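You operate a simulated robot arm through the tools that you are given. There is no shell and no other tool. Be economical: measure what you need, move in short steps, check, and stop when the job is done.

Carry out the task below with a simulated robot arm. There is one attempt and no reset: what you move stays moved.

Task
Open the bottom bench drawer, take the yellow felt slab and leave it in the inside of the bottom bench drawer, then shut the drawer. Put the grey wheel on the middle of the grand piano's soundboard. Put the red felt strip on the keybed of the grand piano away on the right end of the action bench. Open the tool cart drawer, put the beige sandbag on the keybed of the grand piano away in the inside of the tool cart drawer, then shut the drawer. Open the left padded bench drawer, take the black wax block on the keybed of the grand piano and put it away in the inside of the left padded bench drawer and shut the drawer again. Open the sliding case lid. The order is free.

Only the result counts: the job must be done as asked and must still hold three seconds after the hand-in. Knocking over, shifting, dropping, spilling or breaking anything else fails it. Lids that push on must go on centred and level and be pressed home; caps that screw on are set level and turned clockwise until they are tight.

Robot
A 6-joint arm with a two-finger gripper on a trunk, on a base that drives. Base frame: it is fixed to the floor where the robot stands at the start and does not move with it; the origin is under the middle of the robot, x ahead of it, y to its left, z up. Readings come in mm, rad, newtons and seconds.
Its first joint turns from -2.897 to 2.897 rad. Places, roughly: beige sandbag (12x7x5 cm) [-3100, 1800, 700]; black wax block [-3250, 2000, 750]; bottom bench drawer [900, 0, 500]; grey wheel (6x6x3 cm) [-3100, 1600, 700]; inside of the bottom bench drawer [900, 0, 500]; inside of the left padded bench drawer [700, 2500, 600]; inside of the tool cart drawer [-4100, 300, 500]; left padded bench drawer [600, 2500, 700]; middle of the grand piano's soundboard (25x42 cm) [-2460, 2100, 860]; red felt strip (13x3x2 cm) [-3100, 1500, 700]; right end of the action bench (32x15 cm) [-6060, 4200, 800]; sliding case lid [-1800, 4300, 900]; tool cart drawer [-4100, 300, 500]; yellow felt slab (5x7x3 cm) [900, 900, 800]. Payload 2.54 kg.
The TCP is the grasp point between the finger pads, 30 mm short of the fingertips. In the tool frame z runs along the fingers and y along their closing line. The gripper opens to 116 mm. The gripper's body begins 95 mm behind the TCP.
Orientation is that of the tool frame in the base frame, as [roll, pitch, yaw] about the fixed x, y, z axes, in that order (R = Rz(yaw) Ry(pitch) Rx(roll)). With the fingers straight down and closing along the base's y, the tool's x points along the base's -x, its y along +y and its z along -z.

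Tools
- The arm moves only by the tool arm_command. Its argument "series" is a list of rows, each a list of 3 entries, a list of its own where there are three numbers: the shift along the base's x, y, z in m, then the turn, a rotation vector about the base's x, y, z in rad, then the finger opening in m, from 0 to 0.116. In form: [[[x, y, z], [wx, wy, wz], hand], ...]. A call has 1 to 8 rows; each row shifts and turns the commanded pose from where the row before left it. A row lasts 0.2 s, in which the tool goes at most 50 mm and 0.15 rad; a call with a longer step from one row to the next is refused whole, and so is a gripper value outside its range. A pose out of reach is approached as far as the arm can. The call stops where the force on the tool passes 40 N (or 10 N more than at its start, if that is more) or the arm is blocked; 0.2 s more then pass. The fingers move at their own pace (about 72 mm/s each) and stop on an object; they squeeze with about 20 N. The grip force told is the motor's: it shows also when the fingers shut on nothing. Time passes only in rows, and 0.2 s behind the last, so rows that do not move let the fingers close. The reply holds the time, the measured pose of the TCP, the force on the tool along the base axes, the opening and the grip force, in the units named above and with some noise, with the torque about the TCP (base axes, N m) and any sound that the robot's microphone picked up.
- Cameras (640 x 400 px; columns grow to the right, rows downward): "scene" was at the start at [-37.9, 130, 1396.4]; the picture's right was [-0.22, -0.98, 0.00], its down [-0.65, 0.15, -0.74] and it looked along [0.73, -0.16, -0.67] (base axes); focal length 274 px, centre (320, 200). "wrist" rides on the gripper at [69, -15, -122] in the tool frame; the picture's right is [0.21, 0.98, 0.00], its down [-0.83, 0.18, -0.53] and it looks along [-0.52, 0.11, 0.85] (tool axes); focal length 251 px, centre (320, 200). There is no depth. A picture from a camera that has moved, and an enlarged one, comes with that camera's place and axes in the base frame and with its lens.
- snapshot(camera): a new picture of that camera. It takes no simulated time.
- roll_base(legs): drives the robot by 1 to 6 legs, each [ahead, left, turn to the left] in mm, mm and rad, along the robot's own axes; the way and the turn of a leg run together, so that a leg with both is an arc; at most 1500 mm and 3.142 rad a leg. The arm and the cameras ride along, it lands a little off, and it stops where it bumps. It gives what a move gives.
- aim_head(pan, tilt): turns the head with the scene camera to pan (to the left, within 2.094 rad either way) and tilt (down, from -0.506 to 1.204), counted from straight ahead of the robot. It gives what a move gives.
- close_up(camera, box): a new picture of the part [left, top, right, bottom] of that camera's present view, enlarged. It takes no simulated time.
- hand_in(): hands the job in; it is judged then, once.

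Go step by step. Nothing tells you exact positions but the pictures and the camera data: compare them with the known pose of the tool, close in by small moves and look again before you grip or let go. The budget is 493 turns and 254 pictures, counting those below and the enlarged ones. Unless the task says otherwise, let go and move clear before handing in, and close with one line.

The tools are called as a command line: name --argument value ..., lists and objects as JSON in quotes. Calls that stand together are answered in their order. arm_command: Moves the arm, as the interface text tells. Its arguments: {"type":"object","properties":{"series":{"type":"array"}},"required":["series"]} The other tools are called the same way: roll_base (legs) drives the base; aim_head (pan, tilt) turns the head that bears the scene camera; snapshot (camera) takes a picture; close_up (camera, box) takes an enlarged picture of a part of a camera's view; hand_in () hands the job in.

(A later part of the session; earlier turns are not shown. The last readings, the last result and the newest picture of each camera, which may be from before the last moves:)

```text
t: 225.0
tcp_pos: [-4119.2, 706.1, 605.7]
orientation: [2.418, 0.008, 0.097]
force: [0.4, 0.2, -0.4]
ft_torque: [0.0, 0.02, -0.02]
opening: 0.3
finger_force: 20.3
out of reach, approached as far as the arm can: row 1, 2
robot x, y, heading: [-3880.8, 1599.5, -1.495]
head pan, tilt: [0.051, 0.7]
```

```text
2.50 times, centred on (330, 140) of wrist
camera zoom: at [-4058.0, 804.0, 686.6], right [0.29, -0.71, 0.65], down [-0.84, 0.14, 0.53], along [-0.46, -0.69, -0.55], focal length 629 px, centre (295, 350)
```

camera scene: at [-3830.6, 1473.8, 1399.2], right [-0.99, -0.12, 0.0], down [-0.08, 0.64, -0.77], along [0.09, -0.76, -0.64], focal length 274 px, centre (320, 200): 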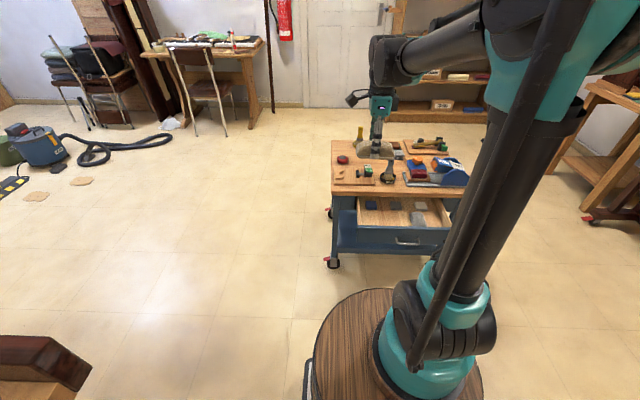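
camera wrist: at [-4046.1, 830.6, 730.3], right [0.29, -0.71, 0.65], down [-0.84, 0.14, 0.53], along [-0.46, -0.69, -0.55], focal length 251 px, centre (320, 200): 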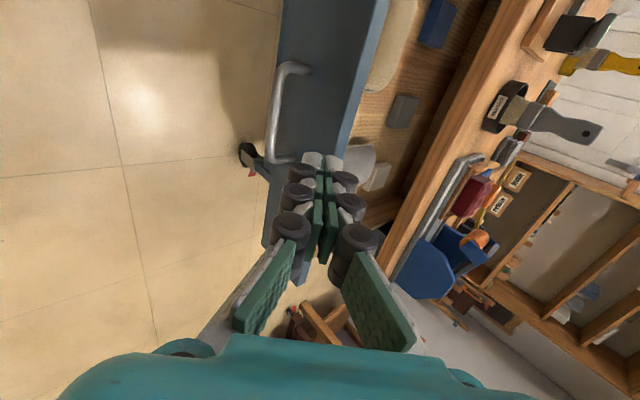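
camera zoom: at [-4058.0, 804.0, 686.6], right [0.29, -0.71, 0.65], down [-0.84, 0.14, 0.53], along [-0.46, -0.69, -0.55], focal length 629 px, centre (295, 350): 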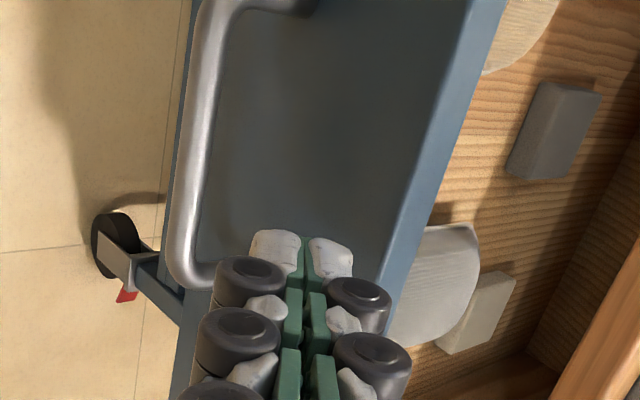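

arm_command --series '[[[0.012, -0.018, -0.004], [0, 0, 0], 0], [[0.002, -0.02, -0.005], [0, 0, 0], 0], [[0.0019, -0.02, -0.003], [0, 0, 0], 0], [[0.0019, -0.02, 0], [0, 0, 0], 0], [[0.0019, -0.02, 0], [0, 0, 0], 0], [[0.0019, -0.02, 0], [0, 0, 0], 0]]'

snapshot --camera "wrist"

```text
t: 226.4
tcp_pos: [-4096.8, 587.4, 593.7]
orientation: [2.415, 0.007, 0.096]
force: [0.5, 0.3, 0.3]
ft_torque: [0.0, -0.01, 0.0]
opening: 0.0
finger_force: 19.9
robot x, y, heading: [-3880.3, 1598.9, -1.498]
head pan, tilt: [0.051, 0.7]
```

```text
153 pictures are left
camera wrist: at [-4035.6, 686.6, 674.4], right [0.29, -0.71, 0.65], down [-0.84, 0.14, 0.53], along [-0.46, -0.69, -0.55], focal length 251 px, centre (320, 200)
```

wrist: 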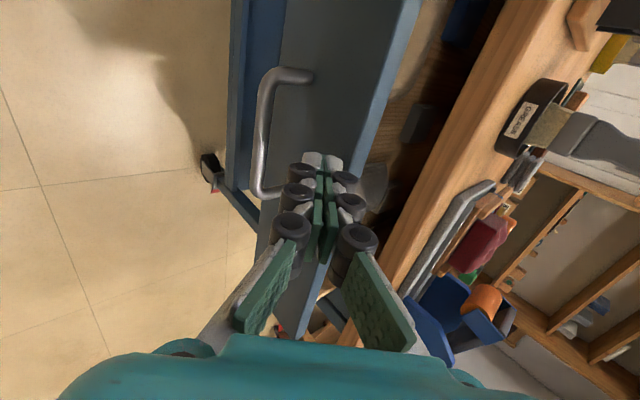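

arm_command --series '[[[0.0019, -0.02, 0], [0, 0, 0], 0], [[0.0019, -0.02, 0], [0, 0, 0], 0], [[0.0019, -0.02, 0], [0, 0, 0], 0], [[0.001, -0.012, 0], [0, 0, 0], 0]]'

snapshot --camera "wrist"

close_up --camera "scene" --box '[300, 110, 500, 280]'

```text
t: 227.4
tcp_pos: [-4087.2, 517.6, 594.4]
orientation: [2.416, 0.008, 0.095]
force: [-0.5, 0.1, 0.1]
ft_torque: [0.03, 0.01, -0.01]
opening: 0.1
finger_force: 19.9
robot x, y, heading: [-3879.3, 1603.3, -1.493]
head pan, tilt: [0.051, 0.7]
```

```text
152 pictures are left
camera wrist: at [-4028.0, 614.8, 674.8], right [0.29, -0.71, 0.65], down [-0.84, 0.14, 0.53], along [-0.46, -0.69, -0.55], focal length 251 px, centre (320, 200)
```

wrist: 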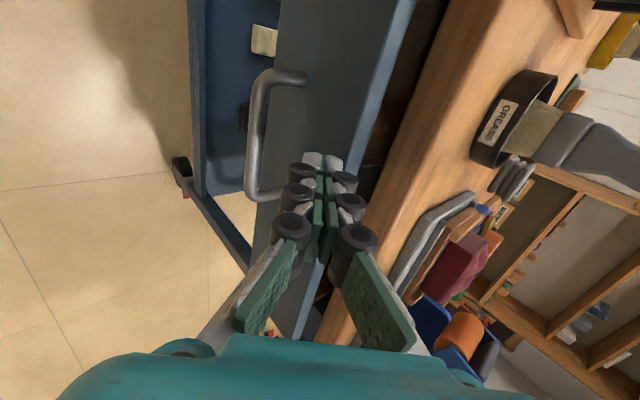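

```text
2.35 times, centred on (400, 195) of scene
camera zoom: at [-3728.1, 1645.6, 1399.2], right [-0.99, -0.12, 0.0], down [-0.08, 0.64, -0.76], along [0.09, -0.76, -0.64], focal length 645 px, centre (132, 212)
```

zoom: 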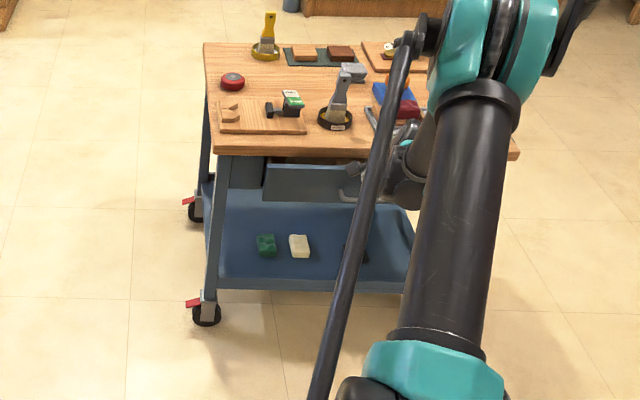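

About 40 mm remain. I'll back off and roll the gripper a quarter turn, so the knuckles clear the cart's top edge, then finish the push.

arm_command --series '[[[-0.0023, 0.025, 0.002], [0, 0, 0], 0], [[-0.0023, 0.025, 0.002], [0, 0, 0], 0], [[0, 0, 0], [-0.00907, 0.095, 0.1063], 0], [[0, 0, 0], [-0.00907, 0.095, 0.1063], 0], [[0, 0, 0], [-0.00907, 0.095, 0.1063], 0], [[0, 0, 0], [-0.00907, 0.095, 0.1063], 0], [[0, 0, 0], [-0.00907, 0.095, 0.1063], 0], [[0, 0, 0], [-0.00907, 0.095, 0.1063], 0]]'

arm_command --series '[[[0, 0, 0], [-0.00907, 0.095, 0.1063], 0], [[0, 0, 0], [-0.00907, 0.095, 0.1063], 0], [[0, 0, 0], [-0.00907, 0.095, 0.1063], 0], [[0, 0, 0], [-0.00907, 0.095, 0.1063], 0], [[0, 0, 0], [-0.00907, 0.095, 0.1063], 0]]'

snapshot --camera "wrist"

```text
t: 229.2
tcp_pos: [-4095.2, 564.8, 598.5]
orientation: [2.616, 0.539, 0.811]
force: [0.0, 0.0, -0.3]
ft_torque: [0.02, 0.0, 0.01]
opening: 0.2
finger_force: 20.0
robot x, y, heading: [-3879.2, 1603.4, -1.499]
head pan, tilt: [0.051, 0.7]
```

```text
t: 230.4
tcp_pos: [-4094.8, 565.9, 600.0]
orientation: [-3.131, 0.737, 1.675]
force: [0.1, -0.2, -0.6]
ft_torque: [-0.02, 0.01, 0.05]
opening: 0.3
finger_force: 19.9
robot x, y, heading: [-3882.5, 1602.8, -1.494]
head pan, tilt: [0.051, 0.7]
```

```text
150 pictures are left
camera wrist: at [-4122.2, 696.3, 642.5], right [0.96, 0.25, -0.15], down [0.21, -0.23, 0.95], along [0.2, -0.94, -0.28], focal length 251 px, centre (320, 200)
```

wrist: 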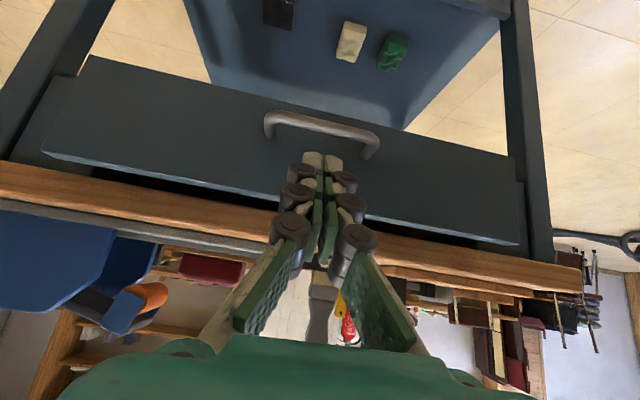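

arm_command --series '[[[0.002, -0.02, -0.005], [0, 0, 0], 0], [[0.0019, -0.02, -0.005], [0, 0, 0], 0], [[0.0019, -0.02, 0], [0, 0, 0], 0], [[0.0014, -0.015, 0], [0, 0, 0], 0], [[0.001, -0.01, 0], [0, 0, 0], 0], [[0.001, -0.01, 0], [0, 0, 0], 0], [[0.001, -0.01, 0], [0, 0, 0], 0]]'

snapshot --camera "wrist"

```text
t: 231.7
tcp_pos: [-4087.3, 481.8, 586.0]
orientation: [-3.132, 0.73, 1.674]
force: [-1.1, 10.8, 3.1]
ft_torque: [0.0, -0.03, -0.02]
opening: 6.0
finger_force: 28.9
robot x, y, heading: [-3881.2, 1600.9, -1.497]
head pan, tilt: [0.051, 0.7]
stopped in row 6: the force on the tool passed its limit at 59 N (the readings are from after the stop); the commanded pose is now the measured one
```

```text
149 pictures are left
camera wrist: at [-4114.9, 611.0, 631.2], right [0.96, 0.25, -0.15], down [0.21, -0.24, 0.95], along [0.2, -0.94, -0.28], focal length 251 px, centre (320, 200)
```

wrist: 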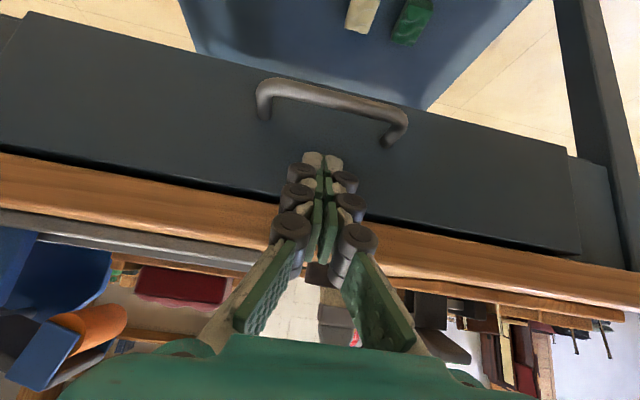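

The handle is back at its original place, so the cart drawer is shut. I'll retract and go for the wax block.

arm_command --series '[[[-0.004, 0.04, 0.01], [0, 0, 0], 0], [[-0.004, 0.04, 0.02], [0, 0, 0], 0], [[-0.0, 0.0, 0.045], [0, 0, 0], 0], [[0, 0, 0.045], [0, 0, 0], 0], [[0, 0, 0.045], [0, 0, 0], 0], [[0, 0, 0.045], [0, 0, 0], 0.05], [[0, 0.0, 0.045], [0, 0, 0], 0.1]]'

arm_command --series '[[[-0.0, 0.04, 0.02], [0.1453, 0.0139, 0], 0.1], [[-0.0, 0.04, 0.02], [0.1453, 0.0139, 0], 0.1], [[-0.0, 0.04, 0.02], [0.1453, 0.0139, 0], 0.1], [[0, 0.04, 0.02], [0.1453, 0.0139, 0], 0.1], [[0, 0.04, 0.02], [0.1453, 0.0139, 0], 0.1], [[0.04, 0.02, 0.02], [0, 0, 0], 0.1], [[0.04, 0.02, 0.02], [0, 0, 0], 0.1]]'

roll_base --legs '[[0, 0, 1.497], [-80, 190, 0]]'

snapshot --camera "wrist"

snapshot --camera "scene"

```text
t: 233.3
tcp_pos: [-4096.1, 559.9, 842.1]
orientation: [-3.132, 0.73, 1.673]
force: [0.1, -0.7, -0.4]
ft_torque: [0.01, -0.03, -0.03]
opening: 73.0
finger_force: 0.0
robot x, y, heading: [-3879.9, 1599.2, -1.502]
head pan, tilt: [0.051, 0.7]
```

```text
t: 234.9
tcp_pos: [-4019.4, 799.7, 984.3]
orientation: [-3.138, -0.001, 1.672]
force: [1.4, -0.8, -0.3]
ft_torque: [0.01, -0.02, 0.04]
opening: 99.8
finger_force: 0.1
robot x, y, heading: [-3874.9, 1603.0, -1.499]
head pan, tilt: [0.051, 0.7]
```

```text
t: 240.2
tcp_pos: [-3170.2, 1591.4, 981.6]
orientation: [-3.137, -0.001, -3.125]
force: [-0.9, 1.1, -0.2]
ft_torque: [0.0, 0.02, -0.01]
opening: 100.1
finger_force: 0.2
robot x, y, heading: [-3956.9, 1799.8, -0.014]
head pan, tilt: [0.051, 0.7]
```

```text
148 pictures are left
camera wrist: at [-3239.5, 1575.1, 1103.7], right [-0.23, 0.97, 0.0], down [0.82, 0.2, 0.53], along [0.52, 0.12, -0.85], focal length 251 px, centre (320, 200)
```

wrist: 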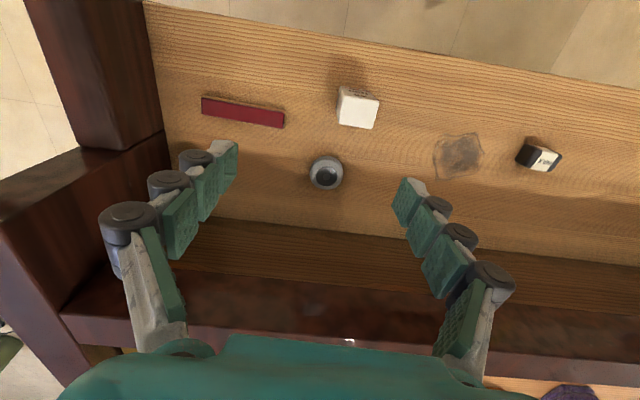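

```text
147 pictures are left
camera scene: at [-3991.6, 1948.9, 1399.2], right [0.04, -1.0, 0.0], down [-0.64, -0.03, -0.76], along [0.76, 0.03, -0.64], focal length 274 px, centre (320, 200)
```

scene: 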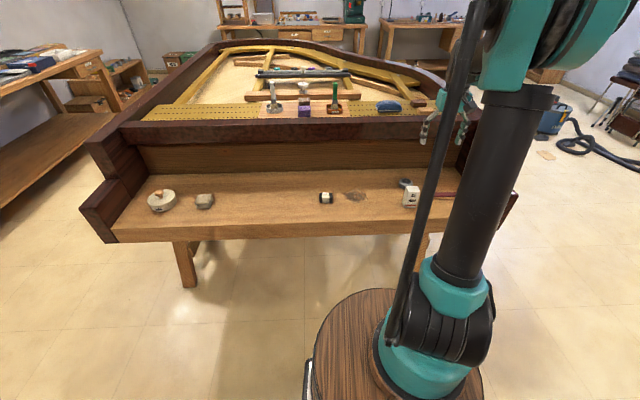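

The wax block is near (-3163, 1963). I'll move the tool above it.

arm_command --series '[[[0.001, 0.046, 0], [0, 0, 0], 0.09], [[0.001, 0.046, 0], [0, 0, 0], 0.09], [[0.001, 0.046, 0], [0, 0, 0], 0.09], [[0.001, 0.046, 0], [0, 0, 0], 0.09], [[0.001, 0.046, 0], [0, 0, 0], 0.09], [[0.001, 0.046, 0], [0, 0, 0], 0.09], [[0.001, 0.046, -0.01], [0, 0, 0], 0.09], [[0.001, 0.046, -0.01], [0, 0, 0], 0.09]]'

arm_command --series '[[[0, 0, -0.045], [0, 0, 0], 0.09], [[0, 0, -0.045], [0, 0, 0], 0.09]]'

snapshot --camera "wrist"

close_up --camera "scene" --box '[270, 150, 430, 230]'

```text
t: 242.0
tcp_pos: [-3164.9, 1960.5, 964.2]
orientation: [-3.138, 0.001, -3.124]
force: [0.3, 0.1, -0.6]
ft_torque: [0.05, -0.03, -0.01]
opening: 90.0
finger_force: 0.1
robot x, y, heading: [-3955.7, 1796.0, -0.014]
head pan, tilt: [0.051, 0.7]
```

```text
t: 242.6
tcp_pos: [-3163.2, 1960.9, 870.6]
orientation: [-3.138, 0.001, -3.126]
force: [-0.5, -0.1, -0.3]
ft_torque: [0.02, -0.06, 0.03]
opening: 90.0
finger_force: 0.1
robot x, y, heading: [-3957.1, 1797.9, -0.01]
head pan, tilt: [0.051, 0.7]
```

```text
146 pictures are left
camera wrist: at [-3232.5, 1945.1, 993.5], right [-0.23, 0.97, 0.0], down [0.82, 0.2, 0.53], along [0.52, 0.12, -0.85], focal length 251 px, centre (320, 200)
```

wrist: 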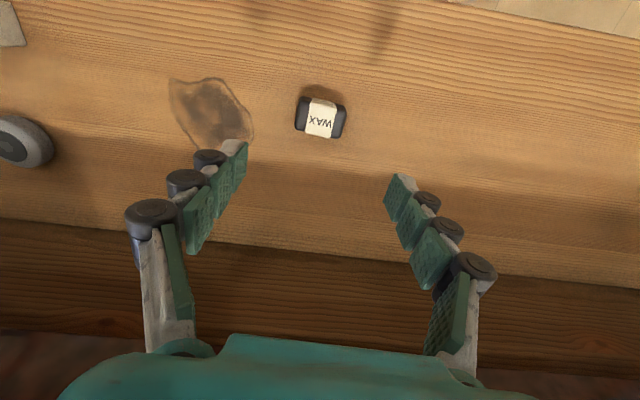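

```text
4.00 times, centred on (350, 190) of scene
camera zoom: at [-3991.7, 1948.9, 1399.2], right [0.04, -1.0, 0.0], down [-0.64, -0.03, -0.77], along [0.76, 0.03, -0.64], focal length 1097 px, centre (200, 240)
```

zoom: 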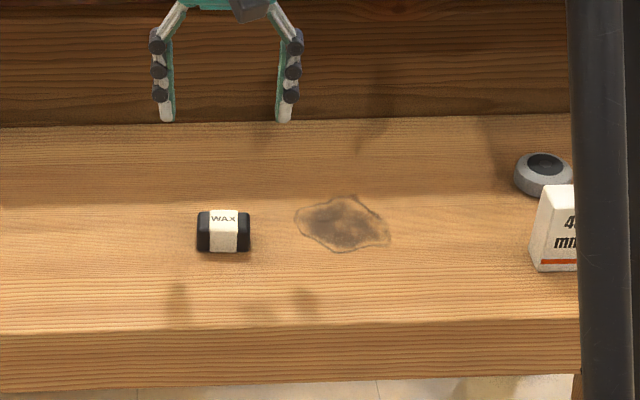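

arm_command --series '[[[-0.003, -0.001, -0.045], [0, 0, 0], 0.08], [[0, 0, -0.045], [0, 0, 0], 0.08], [[0, 0, -0.03], [0, 0, 0], 0.08], [[0, 0, -0.017], [0, 0, 0], 0.08]]'

snapshot --camera "wrist"

```text
t: 243.6
tcp_pos: [-3165.5, 1958.3, 734.0]
orientation: [-3.14, 0.0, -3.125]
force: [-0.8, 0.2, 0.0]
ft_torque: [0.03, -0.03, 0.0]
opening: 80.1
finger_force: 0.1
robot x, y, heading: [-3958.3, 1792.6, -0.01]
head pan, tilt: [0.051, 0.7]
```

```text
144 pictures are left
camera wrist: at [-3233.5, 1941.5, 856.1], right [-0.23, 0.97, 0.0], down [0.82, 0.2, 0.53], along [0.52, 0.12, -0.85], focal length 251 px, centre (320, 200)
```

wrist: 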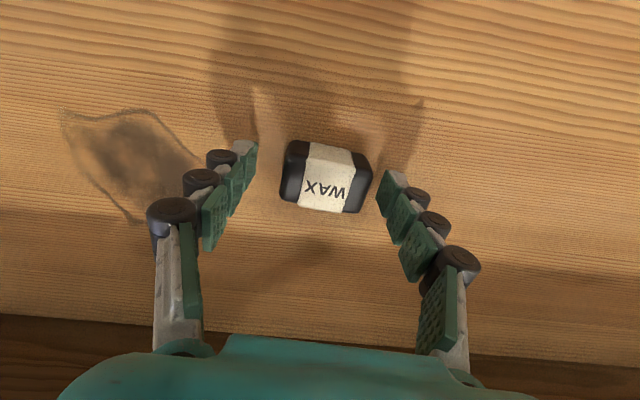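

arm_command --series '[[[0.004, 0.001, -0.004], [0, 0, 0], 0.07], [[0, 0, 0], [0, 0, 0], 0.04], [[0, 0, 0], [0, 0, 0], 0.0], [[0, 0, 0], [0, 0, 0], 0.0]]'

arm_command --series '[[[0, 0, 0.02], [0, 0, 0], 0.0], [[0, 0, 0.04], [0, 0, 0], 0.0], [[0, 0, 0.04], [0, 0, 0], 0.0]]'

snapshot --camera "wrist"

```text
t: 244.6
tcp_pos: [-3161.0, 1958.7, 731.0]
orientation: [-3.138, 0.0, -3.124]
force: [0.5, -0.9, 1.0]
ft_torque: [0.0, 0.03, 0.02]
opening: 51.0
finger_force: 19.9
robot x, y, heading: [-3960.2, 1796.2, -0.01]
head pan, tilt: [0.051, 0.7]
```

```text
t: 245.4
tcp_pos: [-3161.4, 1958.3, 833.0]
orientation: [-3.137, 0.0, -3.125]
force: [0.9, 0.9, -1.9]
ft_torque: [0.01, 0.05, 0.01]
opening: 51.1
finger_force: 20.3
robot x, y, heading: [-3955.4, 1795.9, -0.009]
head pan, tilt: [0.051, 0.7]
```

```text
143 pictures are left
camera wrist: at [-3230.1, 1941.5, 955.2], right [-0.23, 0.97, 0.0], down [0.82, 0.2, 0.53], along [0.52, 0.12, -0.85], focal length 251 px, centre (320, 200)
```

wrist: 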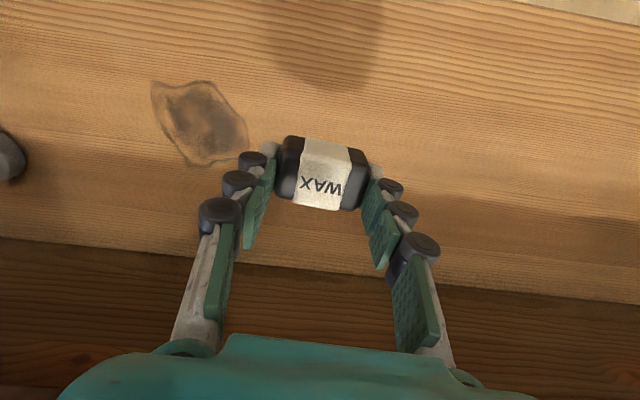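

The wax block is held. I'll stow and drive back around to the padded bench.

arm_command --series '[[[-0.0, -0.01, 0.045], [0, 0, 0], 0.0], [[0, -0.01, 0.045], [0, 0, 0], 0.0], [[-0.03, -0.02, 0.03], [0, 0, 0], 0.0], [[-0.035, -0.02, 0.025], [0, 0, 0], 0.0], [[-0.035, -0.03, 0.0], [0, 0, 0], 0.0], [[-0.035, -0.03, 0.0], [0, 0, 0], 0.0], [[-0.01, -0.04, 0.0], [0, 0, 0], 0.0]]'

roll_base --legs '[[0, -930, 0], [1500, 20, 0], [1500, 20, 0], [107, 0, 0], [0, 1500, 0], [0, 100, 0]]'

aim_head --pan 0 --tilt 0.6

snapshot --camera "scene"

```text
t: 247.0
tcp_pos: [-3307.0, 1798.7, 973.9]
orientation: [-3.138, 0.001, -3.121]
force: [-0.8, 0.6, -0.2]
ft_torque: [0.0, 0.06, -0.03]
opening: 51.1
finger_force: 20.3
robot x, y, heading: [-3956.5, 1795.3, -0.006]
head pan, tilt: [0.051, 0.7]
```

```text
refused: leg 2 is longer than a leg can be; nothing moved
```

```text
t: 247.7
tcp_pos: [-3307.2, 1799.5, 976.3]
orientation: [-3.138, 0.0, -3.124]
force: [0.1, -0.4, -0.5]
ft_torque: [0.0, -0.02, 0.0]
opening: 51.0
finger_force: 19.7
robot x, y, heading: [-3958.3, 1792.2, -0.011]
head pan, tilt: [0.0, 0.6]
```

```text
142 pictures are left
camera scene: at [-3988.1, 1944.6, 1407.8], right [-0.01, -1.0, 0.0], down [-0.57, 0.01, -0.82], along [0.82, -0.01, -0.57], focal length 274 px, centre (320, 200)
```

scene: 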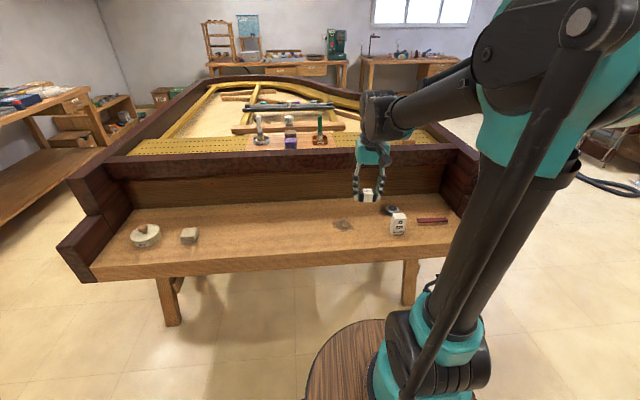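

roll_base --legs '[[0, -930, 0], [1450, 20, 0], [1450, 20, 0], [205, 0, 0], [0, 1490, 0], [0, 120, 0]]'

snapshot --camera "scene"

snapshot --camera "wrist"

```text
t: 275.1
tcp_pos: [-254.0, 2543.9, 974.5]
orientation: [-3.137, -0.001, -3.093]
force: [-0.4, -0.1, -0.1]
ft_torque: [-0.02, 0.02, 0.06]
opening: 50.9
finger_force: 19.8
robot x, y, heading: [-906.3, 2522.4, 0.023]
head pan, tilt: [0.0, 0.6]
```

```text
141 pictures are left
camera scene: at [-938.3, 2668.9, 1407.8], right [0.02, -1.0, 0.0], down [-0.56, -0.01, -0.83], along [0.82, 0.02, -0.56], focal length 274 px, centre (320, 200)
```

scene: 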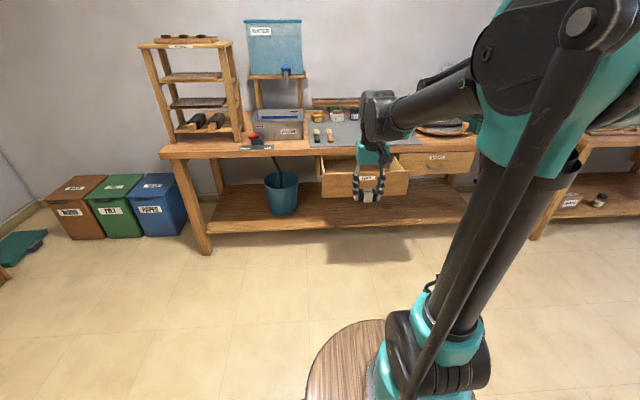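

```text
140 pictures are left
camera wrist: at [-320.7, 2525.4, 1097.0], right [-0.26, 0.97, 0.0], down [0.82, 0.22, 0.53], along [0.52, 0.14, -0.85], focal length 251 px, centre (320, 200)
```

wrist: 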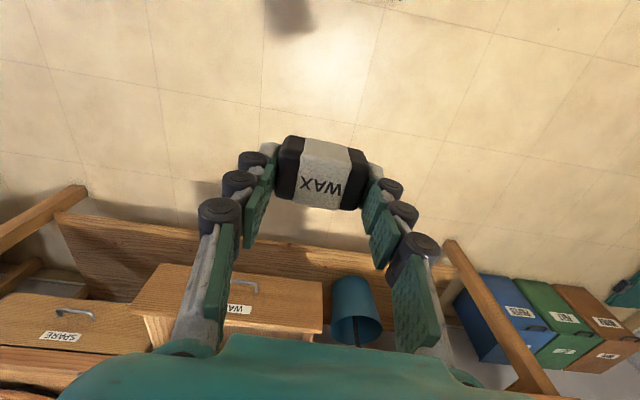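

roll_base --legs '[[0, 0, -0.023], [350, -45, 0]]'

arm_command --series '[[[0.045, 0, 0], [0, 0, 0], 0.0], [[0.045, 0, 0], [0, 0, 0], 0.0], [[0.045, 0, 0], [0, 0, 0], 0.0], [[0.04, 0, 0], [0, 0, 0], 0.0]]'

snapshot --camera "wrist"

close_up --camera "scene" --box '[260, 120, 440, 250]'

```text
t: 277.7
tcp_pos: [98.1, 2479.6, 975.7]
orientation: [-3.138, -0.001, -3.117]
force: [0.3, -0.6, -1.2]
ft_torque: [-0.02, 0.01, 0.0]
opening: 51.0
finger_force: 19.4
robot x, y, heading: [-551.4, 2473.0, -0.01]
head pan, tilt: [0.0, 0.6]
```

```text
t: 278.7
tcp_pos: [272.9, 2476.9, 974.3]
orientation: [-3.138, 0.0, -3.119]
force: [-0.3, -0.6, -0.1]
ft_torque: [-0.01, -0.02, 0.02]
opening: 50.8
finger_force: 20.0
robot x, y, heading: [-555.2, 2473.1, -0.009]
head pan, tilt: [0.0, 0.6]
```

```text
139 pictures are left
camera wrist: at [203.9, 2460.8, 1096.1], right [-0.24, 0.97, 0.0], down [0.82, 0.2, 0.53], along [0.52, 0.12, -0.85], focal length 251 px, centre (320, 200)
```

wrist: 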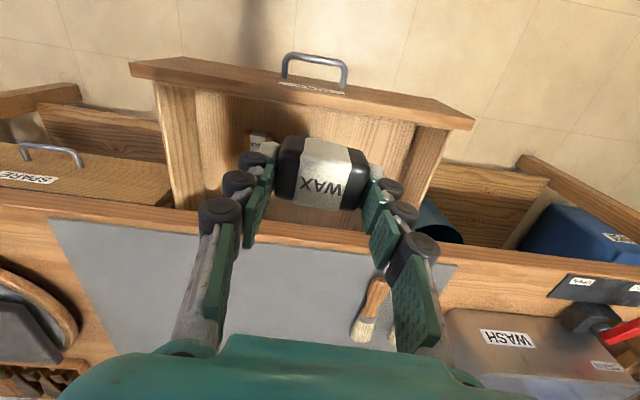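

```text
3.08 times, centred on (350, 185) of scene
camera zoom: at [-584.1, 2622.1, 1407.8], right [-0.01, -1.0, 0.0], down [-0.56, 0.0, -0.83], along [0.83, -0.01, -0.56], focal length 844 px, centre (228, 246)
```

zoom: 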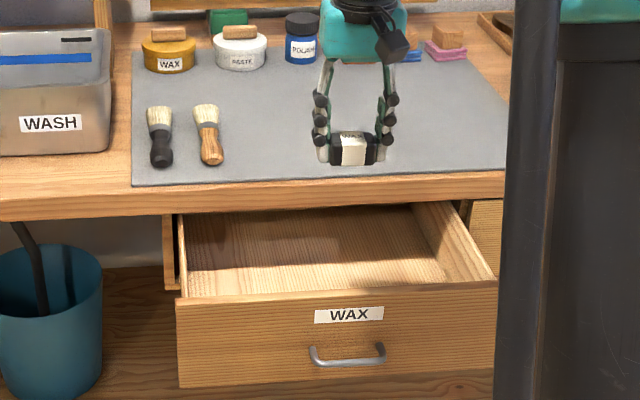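

A small box lies on the -y side near the front. I'll place the wax block at about (365, 2510).

arm_command --series '[[[0.045, 0.015, 0], [0, 0, 0], 0.0], [[0.045, 0.015, -0.01], [0, 0, 0], 0.0], [[0.003, 0.005, -0.045], [0, 0, 0], 0.0], [[0, 0, -0.045], [0, 0, 0], 0.0], [[0, 0, -0.045], [0, 0, 0], 0.0], [[0, 0, -0.045], [0, 0, 0], 0.0]]'

snapshot --camera "wrist"

```text
t: 280.1
tcp_pos: [365.6, 2513.9, 785.0]
orientation: [-3.138, 0.002, -3.119]
force: [-0.4, -0.4, 0.4]
ft_torque: [-0.03, -0.03, -0.02]
opening: 50.8
finger_force: 20.1
robot x, y, heading: [-553.6, 2476.3, -0.004]
head pan, tilt: [0.0, 0.6]
```

```text
137 pictures are left
camera wrist: at [297.0, 2496.7, 906.0], right [-0.24, 0.97, 0.0], down [0.82, 0.2, 0.53], along [0.52, 0.12, -0.85], focal length 251 px, centre (320, 200)
```

wrist: 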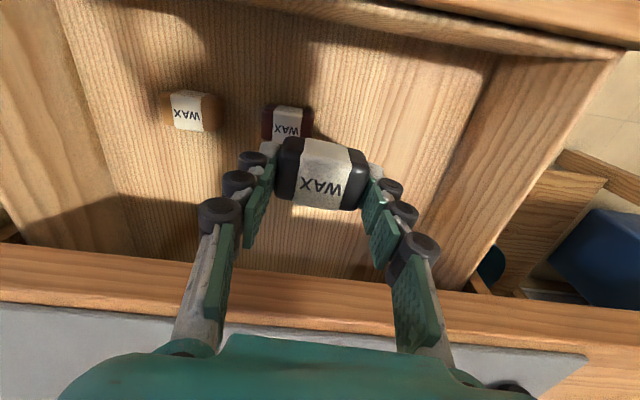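

Two other wax blocks lie in the drawer. I'll shift 75 mm toward the +y side, which is free, and lower.

arm_command --series '[[[0.002, 0.04, 0], [0, 0, 0], 0.0], [[0.0, 0.035, 0], [0, 0, 0], 0.0], [[0, 0, -0.045], [0, 0, 0], 0.0], [[0, 0, -0.03], [0, 0, 0], 0.0]]'

snapshot --camera "wrist"

```text
t: 281.1
tcp_pos: [368.5, 2587.5, 710.5]
orientation: [-3.139, -0.001, -3.119]
force: [1.0, -0.2, -0.9]
ft_torque: [0.04, -0.02, -0.03]
opening: 51.0
finger_force: 19.8
robot x, y, heading: [-552.8, 2475.5, -0.008]
head pan, tilt: [0.0, 0.6]
```

```text
136 pictures are left
camera wrist: at [299.8, 2571.6, 832.3], right [-0.24, 0.97, 0.0], down [0.82, 0.2, 0.53], along [0.52, 0.12, -0.85], focal length 251 px, centre (320, 200)
```

wrist: 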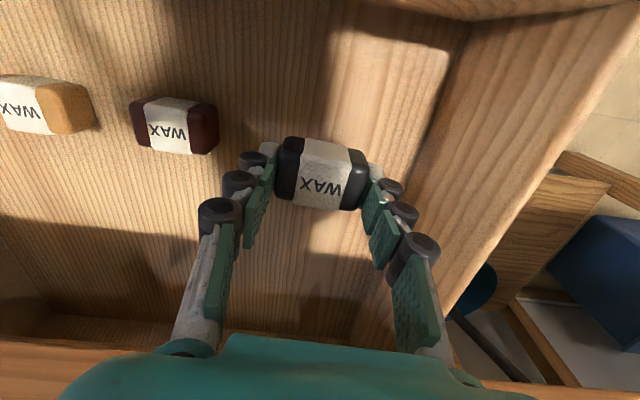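

arm_command --series '[[[0, 0, -0.01], [0, 0, 0], 0.0], [[0, 0, -0.01], [0, 0, 0], 0.0], [[0, 0, -0.006], [0, 0, 0], 0.0], [[0, 0, -0.005], [0, 0, 0], 0.0], [[0, 0, -0.005], [0, 0, 0], 0.0]]'

snapshot --camera "wrist"

```text
t: 282.3
tcp_pos: [368.2, 2588.2, 674.0]
orientation: [-3.136, -0.001, -3.12]
force: [0.4, -0.3, 0.8]
ft_torque: [-0.01, 0.0, -0.02]
opening: 50.9
finger_force: 20.1
robot x, y, heading: [-552.1, 2472.5, -0.009]
head pan, tilt: [0.0, 0.6]
```

```text
135 pictures are left
camera wrist: at [299.9, 2571.2, 795.9], right [-0.24, 0.97, 0.0], down [0.82, 0.2, 0.53], along [0.52, 0.12, -0.85], focal length 251 px, centre (320, 200)
```

wrist: 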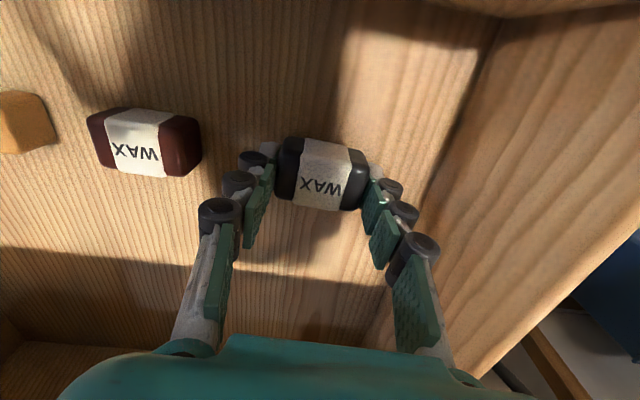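

arm_command --series '[[[0, 0, -0.005], [0, 0, 0], 0.0], [[0, 0, -0.004], [0, 0, 0], 0.0], [[0, 0, -0.004], [0, 0, 0], 0.0], [[0, 0, -0.004], [0, 0, 0], 0.0]]'

```text
t: 283.3
tcp_pos: [367.0, 2588.1, 658.5]
orientation: [-3.139, 0.002, -3.12]
force: [0.4, 1.5, 31.6]
ft_torque: [0.48, 0.06, -0.01]
opening: 51.0
finger_force: 20.1
robot x, y, heading: [-553.8, 2472.1, -0.012]
head pan, tilt: [0.0, 0.6]
```

Contact at 32 N. I'll ease up slightly, release and rise.

arm_command --series '[[[0, 0, 0.003], [0, 0, 0], 0.0], [[0, 0, 0.001], [0, 0, 0], 0.075], [[0, 0, 0], [0, 0, 0], 0.075], [[0, 0, 0.04], [0, 0, 0], 0.075], [[0, 0, 0.045], [0, 0, 0], 0.075], [[0, 0, 0.045], [0, 0, 0], 0.05], [[0, 0, 0.045], [0, 0, 0], 0.0], [[-0.02, -0.02, 0.04], [0, 0, 0], 0.0]]'

snapshot --camera "wrist"

```text
t: 285.1
tcp_pos: [346.0, 2569.3, 879.2]
orientation: [-3.139, 0.001, -3.121]
force: [0.3, 0.4, -1.8]
ft_torque: [-0.02, 0.05, 0.0]
opening: 0.2
finger_force: 20.4
robot x, y, heading: [-553.9, 2471.8, -0.009]
head pan, tilt: [0.0, 0.6]
```

```text
134 pictures are left
camera wrist: at [278.2, 2552.6, 1000.2], right [-0.24, 0.97, 0.0], down [0.82, 0.2, 0.53], along [0.52, 0.12, -0.85], focal length 251 px, centre (320, 200)
```

wrist: 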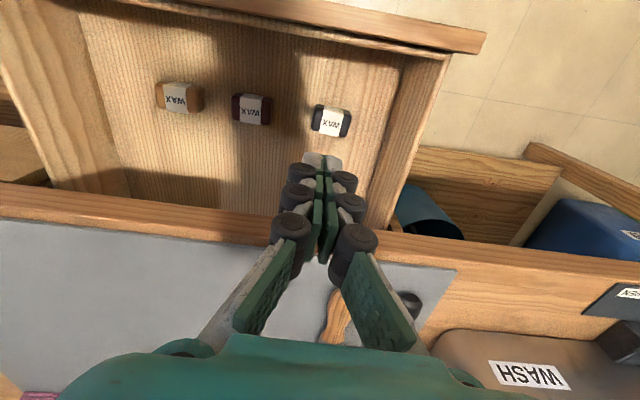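

All wax blocks sit properly in the drawer. I'll back up, tilt the tool, and push the drawer shut.

roll_base --legs '[[-140, 0, 0.009]]'

arm_command --series '[[[0, -0.02, 0], [0, -0.148, 0], 0], [[0, -0.02, 0], [0, -0.148, 0], 0], [[0, -0.02, 0], [0, -0.148, 0], 0], [[0, -0.02, -0.02], [0, -0.148, 0], 0], [[0, -0.01, -0.02], [0, -0.148, 0], 0], [[0, 0, -0.04], [0, 0, 0], 0], [[0, 0, -0.04], [0, 0, 0], 0]]'

snapshot --camera "wrist"

```text
t: 286.4
tcp_pos: [205.4, 2580.6, 878.7]
orientation: [-3.137, -0.002, -3.11]
force: [-0.6, 0.0, -0.3]
ft_torque: [0.01, -0.04, 0.02]
opening: 0.1
finger_force: 20.1
robot x, y, heading: [-694.5, 2475.5, 0.004]
head pan, tilt: [0.0, 0.6]
```

```text
t: 288.0
tcp_pos: [206.1, 2488.6, 756.8]
orientation: [-3.107, 0.739, -3.096]
force: [-0.3, 0.0, 0.1]
ft_torque: [-0.01, -0.04, 0.01]
opening: 0.1
finger_force: 19.6
robot x, y, heading: [-693.4, 2471.9, 0.006]
head pan, tilt: [0.0, 0.6]
```

```text
133 pictures are left
camera wrist: at [73.6, 2472.1, 800.7], right [-0.18, 0.97, -0.17], down [0.24, 0.21, 0.95], along [0.95, 0.13, -0.28], focal length 251 px, centre (320, 200)
```

wrist: 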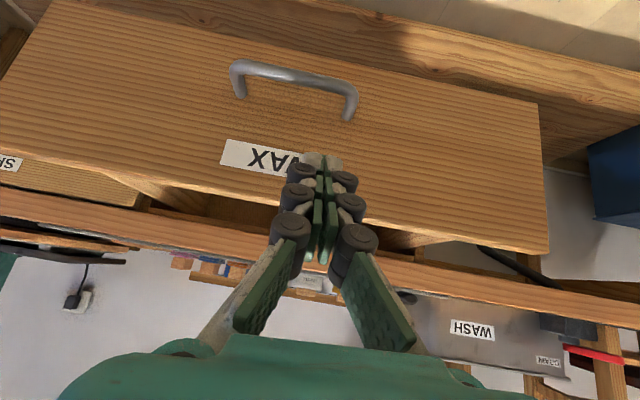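

arm_command --series '[[[0.025, -0.008, -0.006], [0, 0, 0], 0], [[0.025, -0.006, -0.006], [0, 0, 0], 0], [[0.025, 0, 0], [0, 0, 0], 0], [[0.025, 0, 0], [0, 0, 0], 0], [[0.025, 0, 0], [0, 0, 0], 0], [[0.025, 0, 0], [0, 0, 0], 0], [[0.025, 0, 0], [0, 0, 0], 0]]'

snapshot --camera "wrist"

```text
t: 289.6
tcp_pos: [382.7, 2474.9, 745.3]
orientation: [-3.107, 0.741, -3.096]
force: [0.3, -0.3, 0.1]
ft_torque: [-0.01, 0.05, 0.05]
opening: 0.0
finger_force: 20.3
robot x, y, heading: [-694.7, 2474.9, 0.008]
head pan, tilt: [0.0, 0.6]
```

```text
132 pictures are left
camera wrist: at [249.0, 2457.8, 789.3], right [-0.18, 0.97, -0.17], down [0.25, 0.21, 0.95], along [0.95, 0.13, -0.28], focal length 251 px, centre (320, 200)
```

wrist: 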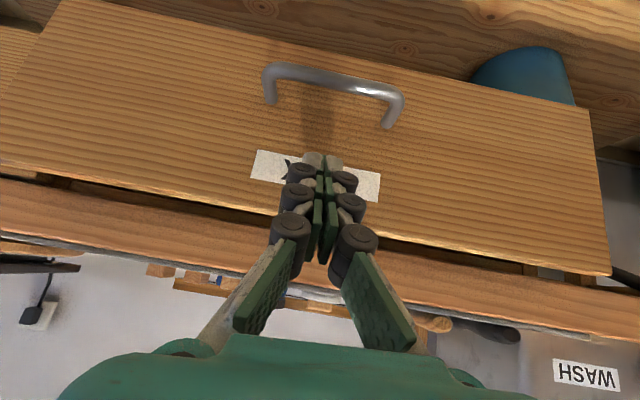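

arm_command --series '[[[0.02, 0, -0.005], [0, 0, 0], 0], [[0.02, 0, 0], [0, 0, 0], 0], [[0.01, 0, 0], [0, 0, 0], 0], [[0.01, 0, 0], [0, 0, 0], 0], [[0.01, 0, 0], [0, 0, 0], 0], [[0.01, 0, 0], [0, 0, 0], 0]]'

snapshot --camera "wrist"

```text
t: 290.8
tcp_pos: [440.4, 2476.1, 740.8]
orientation: [-3.108, 0.732, -3.096]
force: [-15.3, 0.1, 7.7]
ft_torque: [0.02, 0.03, 0.12]
opening: 0.3
finger_force: 20.2
robot x, y, heading: [-692.3, 2474.8, 0.006]
head pan, tilt: [0.0, 0.6]
stopped in row 5: the force on the tool passed its limit at 61 N (the readings are from after the stop); the commanded pose is now the measured one
```

```text
131 pictures are left
camera wrist: at [308.2, 2458.3, 785.6], right [-0.18, 0.97, -0.17], down [0.25, 0.21, 0.94], along [0.95, 0.13, -0.28], focal length 251 px, centre (320, 200)
```

wrist: 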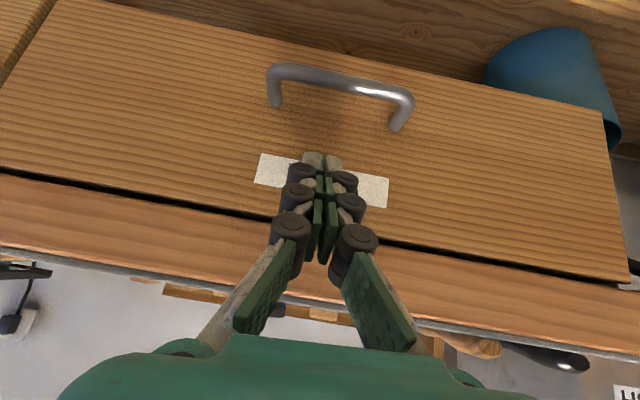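

The WAX drawer is shut. Next is the sliding case lid on the far bench, so I'll stow the arm, turn to face +y and look.

arm_command --series '[[[-0.045, 0, 0.01], [0, 0, 0], 0], [[-0.045, 0, 0.02], [0, 0, 0], 0], [[-0.03, 0, 0.04], [0, 0, 0], 0], [[-0.03, 0, 0.04], [0, 0, 0], 0], [[-0.03, 0, 0.04], [0, 0, 0], 0.05], [[-0.04, 0, 0.03], [0, 0, 0], 0.05]]'

arm_command --series '[[[-0.03, 0, 0.02], [0, 0.147, 0], 0.05], [[-0.03, 0, 0.02], [0, 0.147, 0], 0.05], [[-0.03, 0, 0.02], [0, 0.147, 0], 0.05], [[-0.03, 0, 0.02], [0, 0.147, 0], 0.05], [[-0.03, 0, 0.02], [0, 0.147, 0], 0.05], [[-0.04, 0, 0], [0, 0, 0], 0.05]]'

roll_base --legs '[[-150, 300, 0], [0, 0, 1.565]]'

aim_head --pan 0.4 --tilt 0.4

snapshot --camera "scene"

aim_head --pan 1.2 --tilt 0.55

snapshot --camera "scene"

```text
t: 292.1
tcp_pos: [222.3, 2475.6, 921.0]
orientation: [-3.106, 0.732, -3.096]
force: [0.6, -0.1, 0.4]
ft_torque: [-0.01, 0.04, 0.03]
opening: 50.1
finger_force: 0.1
robot x, y, heading: [-693.3, 2473.7, 0.003]
head pan, tilt: [0.0, 0.6]
```

```text
t: 293.6
tcp_pos: [31.3, 2475.4, 1017.6]
orientation: [-3.138, -0.002, -3.109]
force: [0.3, -0.5, -0.1]
ft_torque: [-0.01, 0.04, 0.01]
opening: 50.1
finger_force: 0.0
robot x, y, heading: [-691.6, 2478.2, 0.006]
head pan, tilt: [0.0, 0.6]
```

```text
t: 299.5
tcp_pos: [-835.7, 3488.4, 1019.1]
orientation: [-3.137, -0.002, -1.552]
force: [0.0, -0.1, 0.0]
ft_torque: [0.0, 0.0, -0.01]
opening: 50.2
finger_force: 0.0
robot x, y, heading: [-848.3, 2762.3, 1.568]
head pan, tilt: [0.0, 0.6]
```

```text
t: 300.4
tcp_pos: [-836.1, 3488.0, 1017.7]
orientation: [-3.137, -0.002, -1.553]
force: [0.0, 0.4, 0.1]
ft_torque: [-0.03, 0.01, -0.01]
opening: 50.2
finger_force: 0.0
robot x, y, heading: [-844.2, 2764.4, 1.565]
head pan, tilt: [0.4, 0.4]
```

```text
130 pictures are left
camera scene: at [-1030.9, 2729.2, 1426.0], right [0.93, 0.38, 0.0], down [0.15, -0.36, -0.92], along [-0.35, 0.85, -0.39], focal length 274 px, centre (320, 200)
```

scene: 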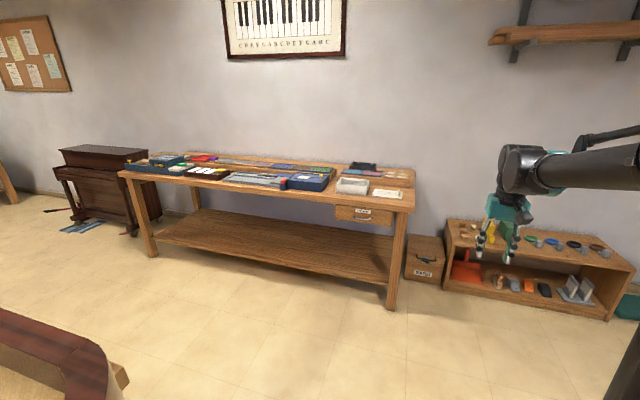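

```text
t: 301.5
tcp_pos: [-835.2, 3488.8, 1017.4]
orientation: [-3.138, -0.002, -1.55]
force: [-0.5, -0.1, 0.8]
ft_torque: [-0.02, 0.0, 0.0]
opening: 50.1
finger_force: 0.1
robot x, y, heading: [-846.2, 2764.6, 1.566]
head pan, tilt: [1.201, 0.55]
```

```text
129 pictures are left
camera scene: at [-1079.1, 2676.8, 1412.3], right [0.37, 0.93, 0.0], down [0.49, -0.19, -0.85], along [-0.79, 0.32, -0.52], focal length 274 px, centre (320, 200)
```

scene: 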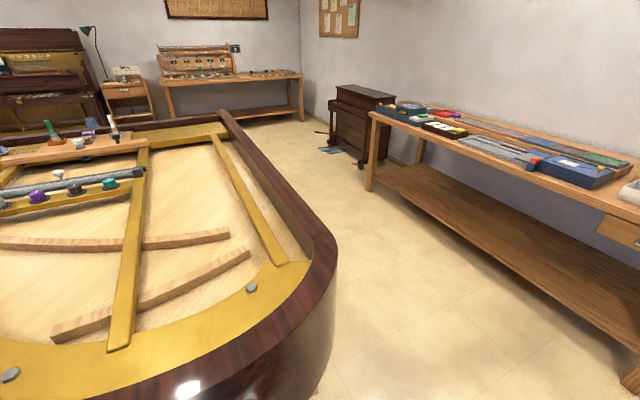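

aim_head --pan 0.6 --tilt 0.45

close_up --camera "scene" --box '[180, 130, 500, 260]'

snapshot --camera "scene"

```text
t: 302.5
tcp_pos: [-836.2, 3489.1, 1018.4]
orientation: [-3.139, -0.001, -1.552]
force: [-0.6, 0.1, 0.1]
ft_torque: [0.02, 0.0, -0.02]
opening: 50.0
finger_force: 0.0
robot x, y, heading: [-848.9, 2762.6, 1.56]
head pan, tilt: [0.6, 0.45]
```

```text
2.00 times, centred on (340, 195) of scene
camera zoom: at [-1047.0, 2719.8, 1421.3], right [0.83, 0.56, 0.0], down [0.24, -0.36, -0.9], along [-0.5, 0.75, -0.44], focal length 548 px, centre (280, 210)
```

zoom: 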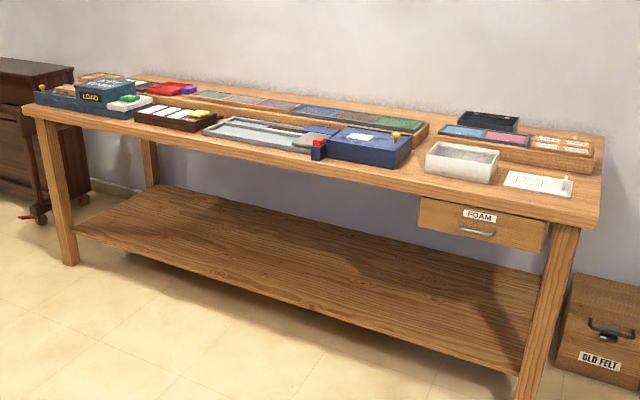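

```text
127 pictures are left
camera scene: at [-1047.0, 2719.8, 1421.3], right [0.83, 0.56, 0.0], down [0.24, -0.36, -0.9], along [-0.5, 0.75, -0.44], focal length 274 px, centre (320, 200)
```

scene: 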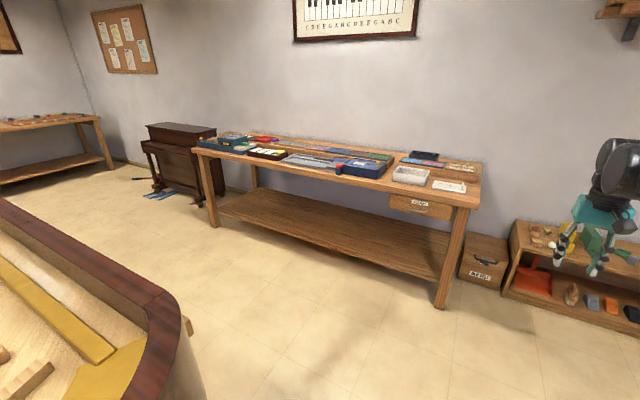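

The blue case with a yellow knob near (-1700, 4170) should be the sliding case. The corridor is narrow, so I'll stand parallel to the bench and reach sideways.

roll_base --legs '[[630, 0, 0], [0, 0, -1.56], [-900, 0, 0]]'

aim_head --pan 1.5 --tilt 0.7

snapshot --camera "scene"

```text
t: 314.1
tcp_pos: [-1009.5, 3391.9, 1017.2]
orientation: [-3.138, -0.002, -3.109]
force: [0.5, -0.5, 0.3]
ft_torque: [0.01, -0.02, -0.03]
opening: 49.9
finger_force: 0.1
robot x, y, heading: [-1729.4, 3391.8, 0.002]
head pan, tilt: [0.6, 0.45]
```

```text
t: 315.3
tcp_pos: [-1008.3, 3391.7, 1017.1]
orientation: [-3.138, -0.001, -3.111]
force: [-0.2, -0.4, 0.3]
ft_torque: [0.04, -0.05, 0.03]
opening: 50.2
finger_force: 0.2
robot x, y, heading: [-1731.1, 3394.8, -0.001]
head pan, tilt: [1.499, 0.7]
```

```text
126 pictures are left
camera scene: at [-1846.0, 3625.9, 1399.2], right [1.0, -0.07, 0.0], down [-0.04, -0.64, -0.77], along [0.05, 0.76, -0.64], focal length 274 px, centre (320, 200)
```

scene: 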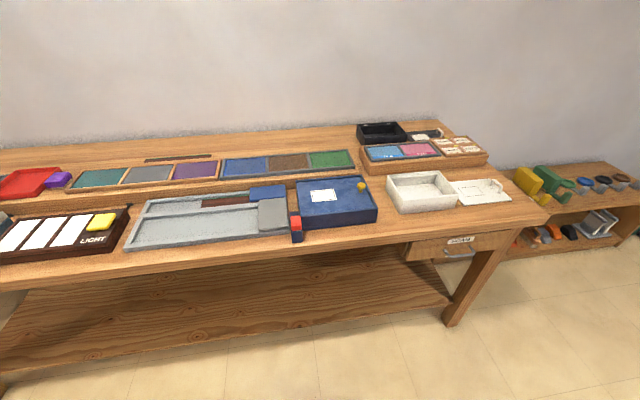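

close_up --camera "scene" --box '[110, 150, 460, 270]'

close_up --camera "scene" --box '[270, 160, 400, 250]'

```text
1.83 times, centred on (285, 210) of scene
camera zoom: at [-1846.0, 3625.9, 1399.2], right [1.0, -0.07, 0.0], down [-0.04, -0.64, -0.77], along [0.05, 0.76, -0.64], focal length 502 px, centre (384, 182)
```

zoom: 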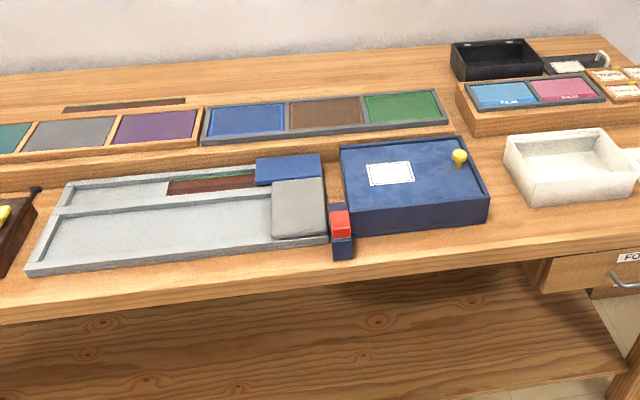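

```text
4.44 times, centred on (335, 205) of scene
camera zoom: at [-1846.0, 3625.9, 1399.2], right [1.0, -0.07, 0.0], down [-0.04, -0.64, -0.77], along [0.05, 0.76, -0.64], focal length 1219 px, centre (253, 178)
```

zoom: 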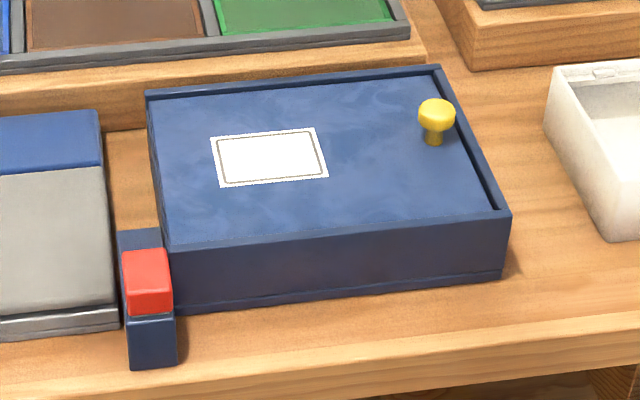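

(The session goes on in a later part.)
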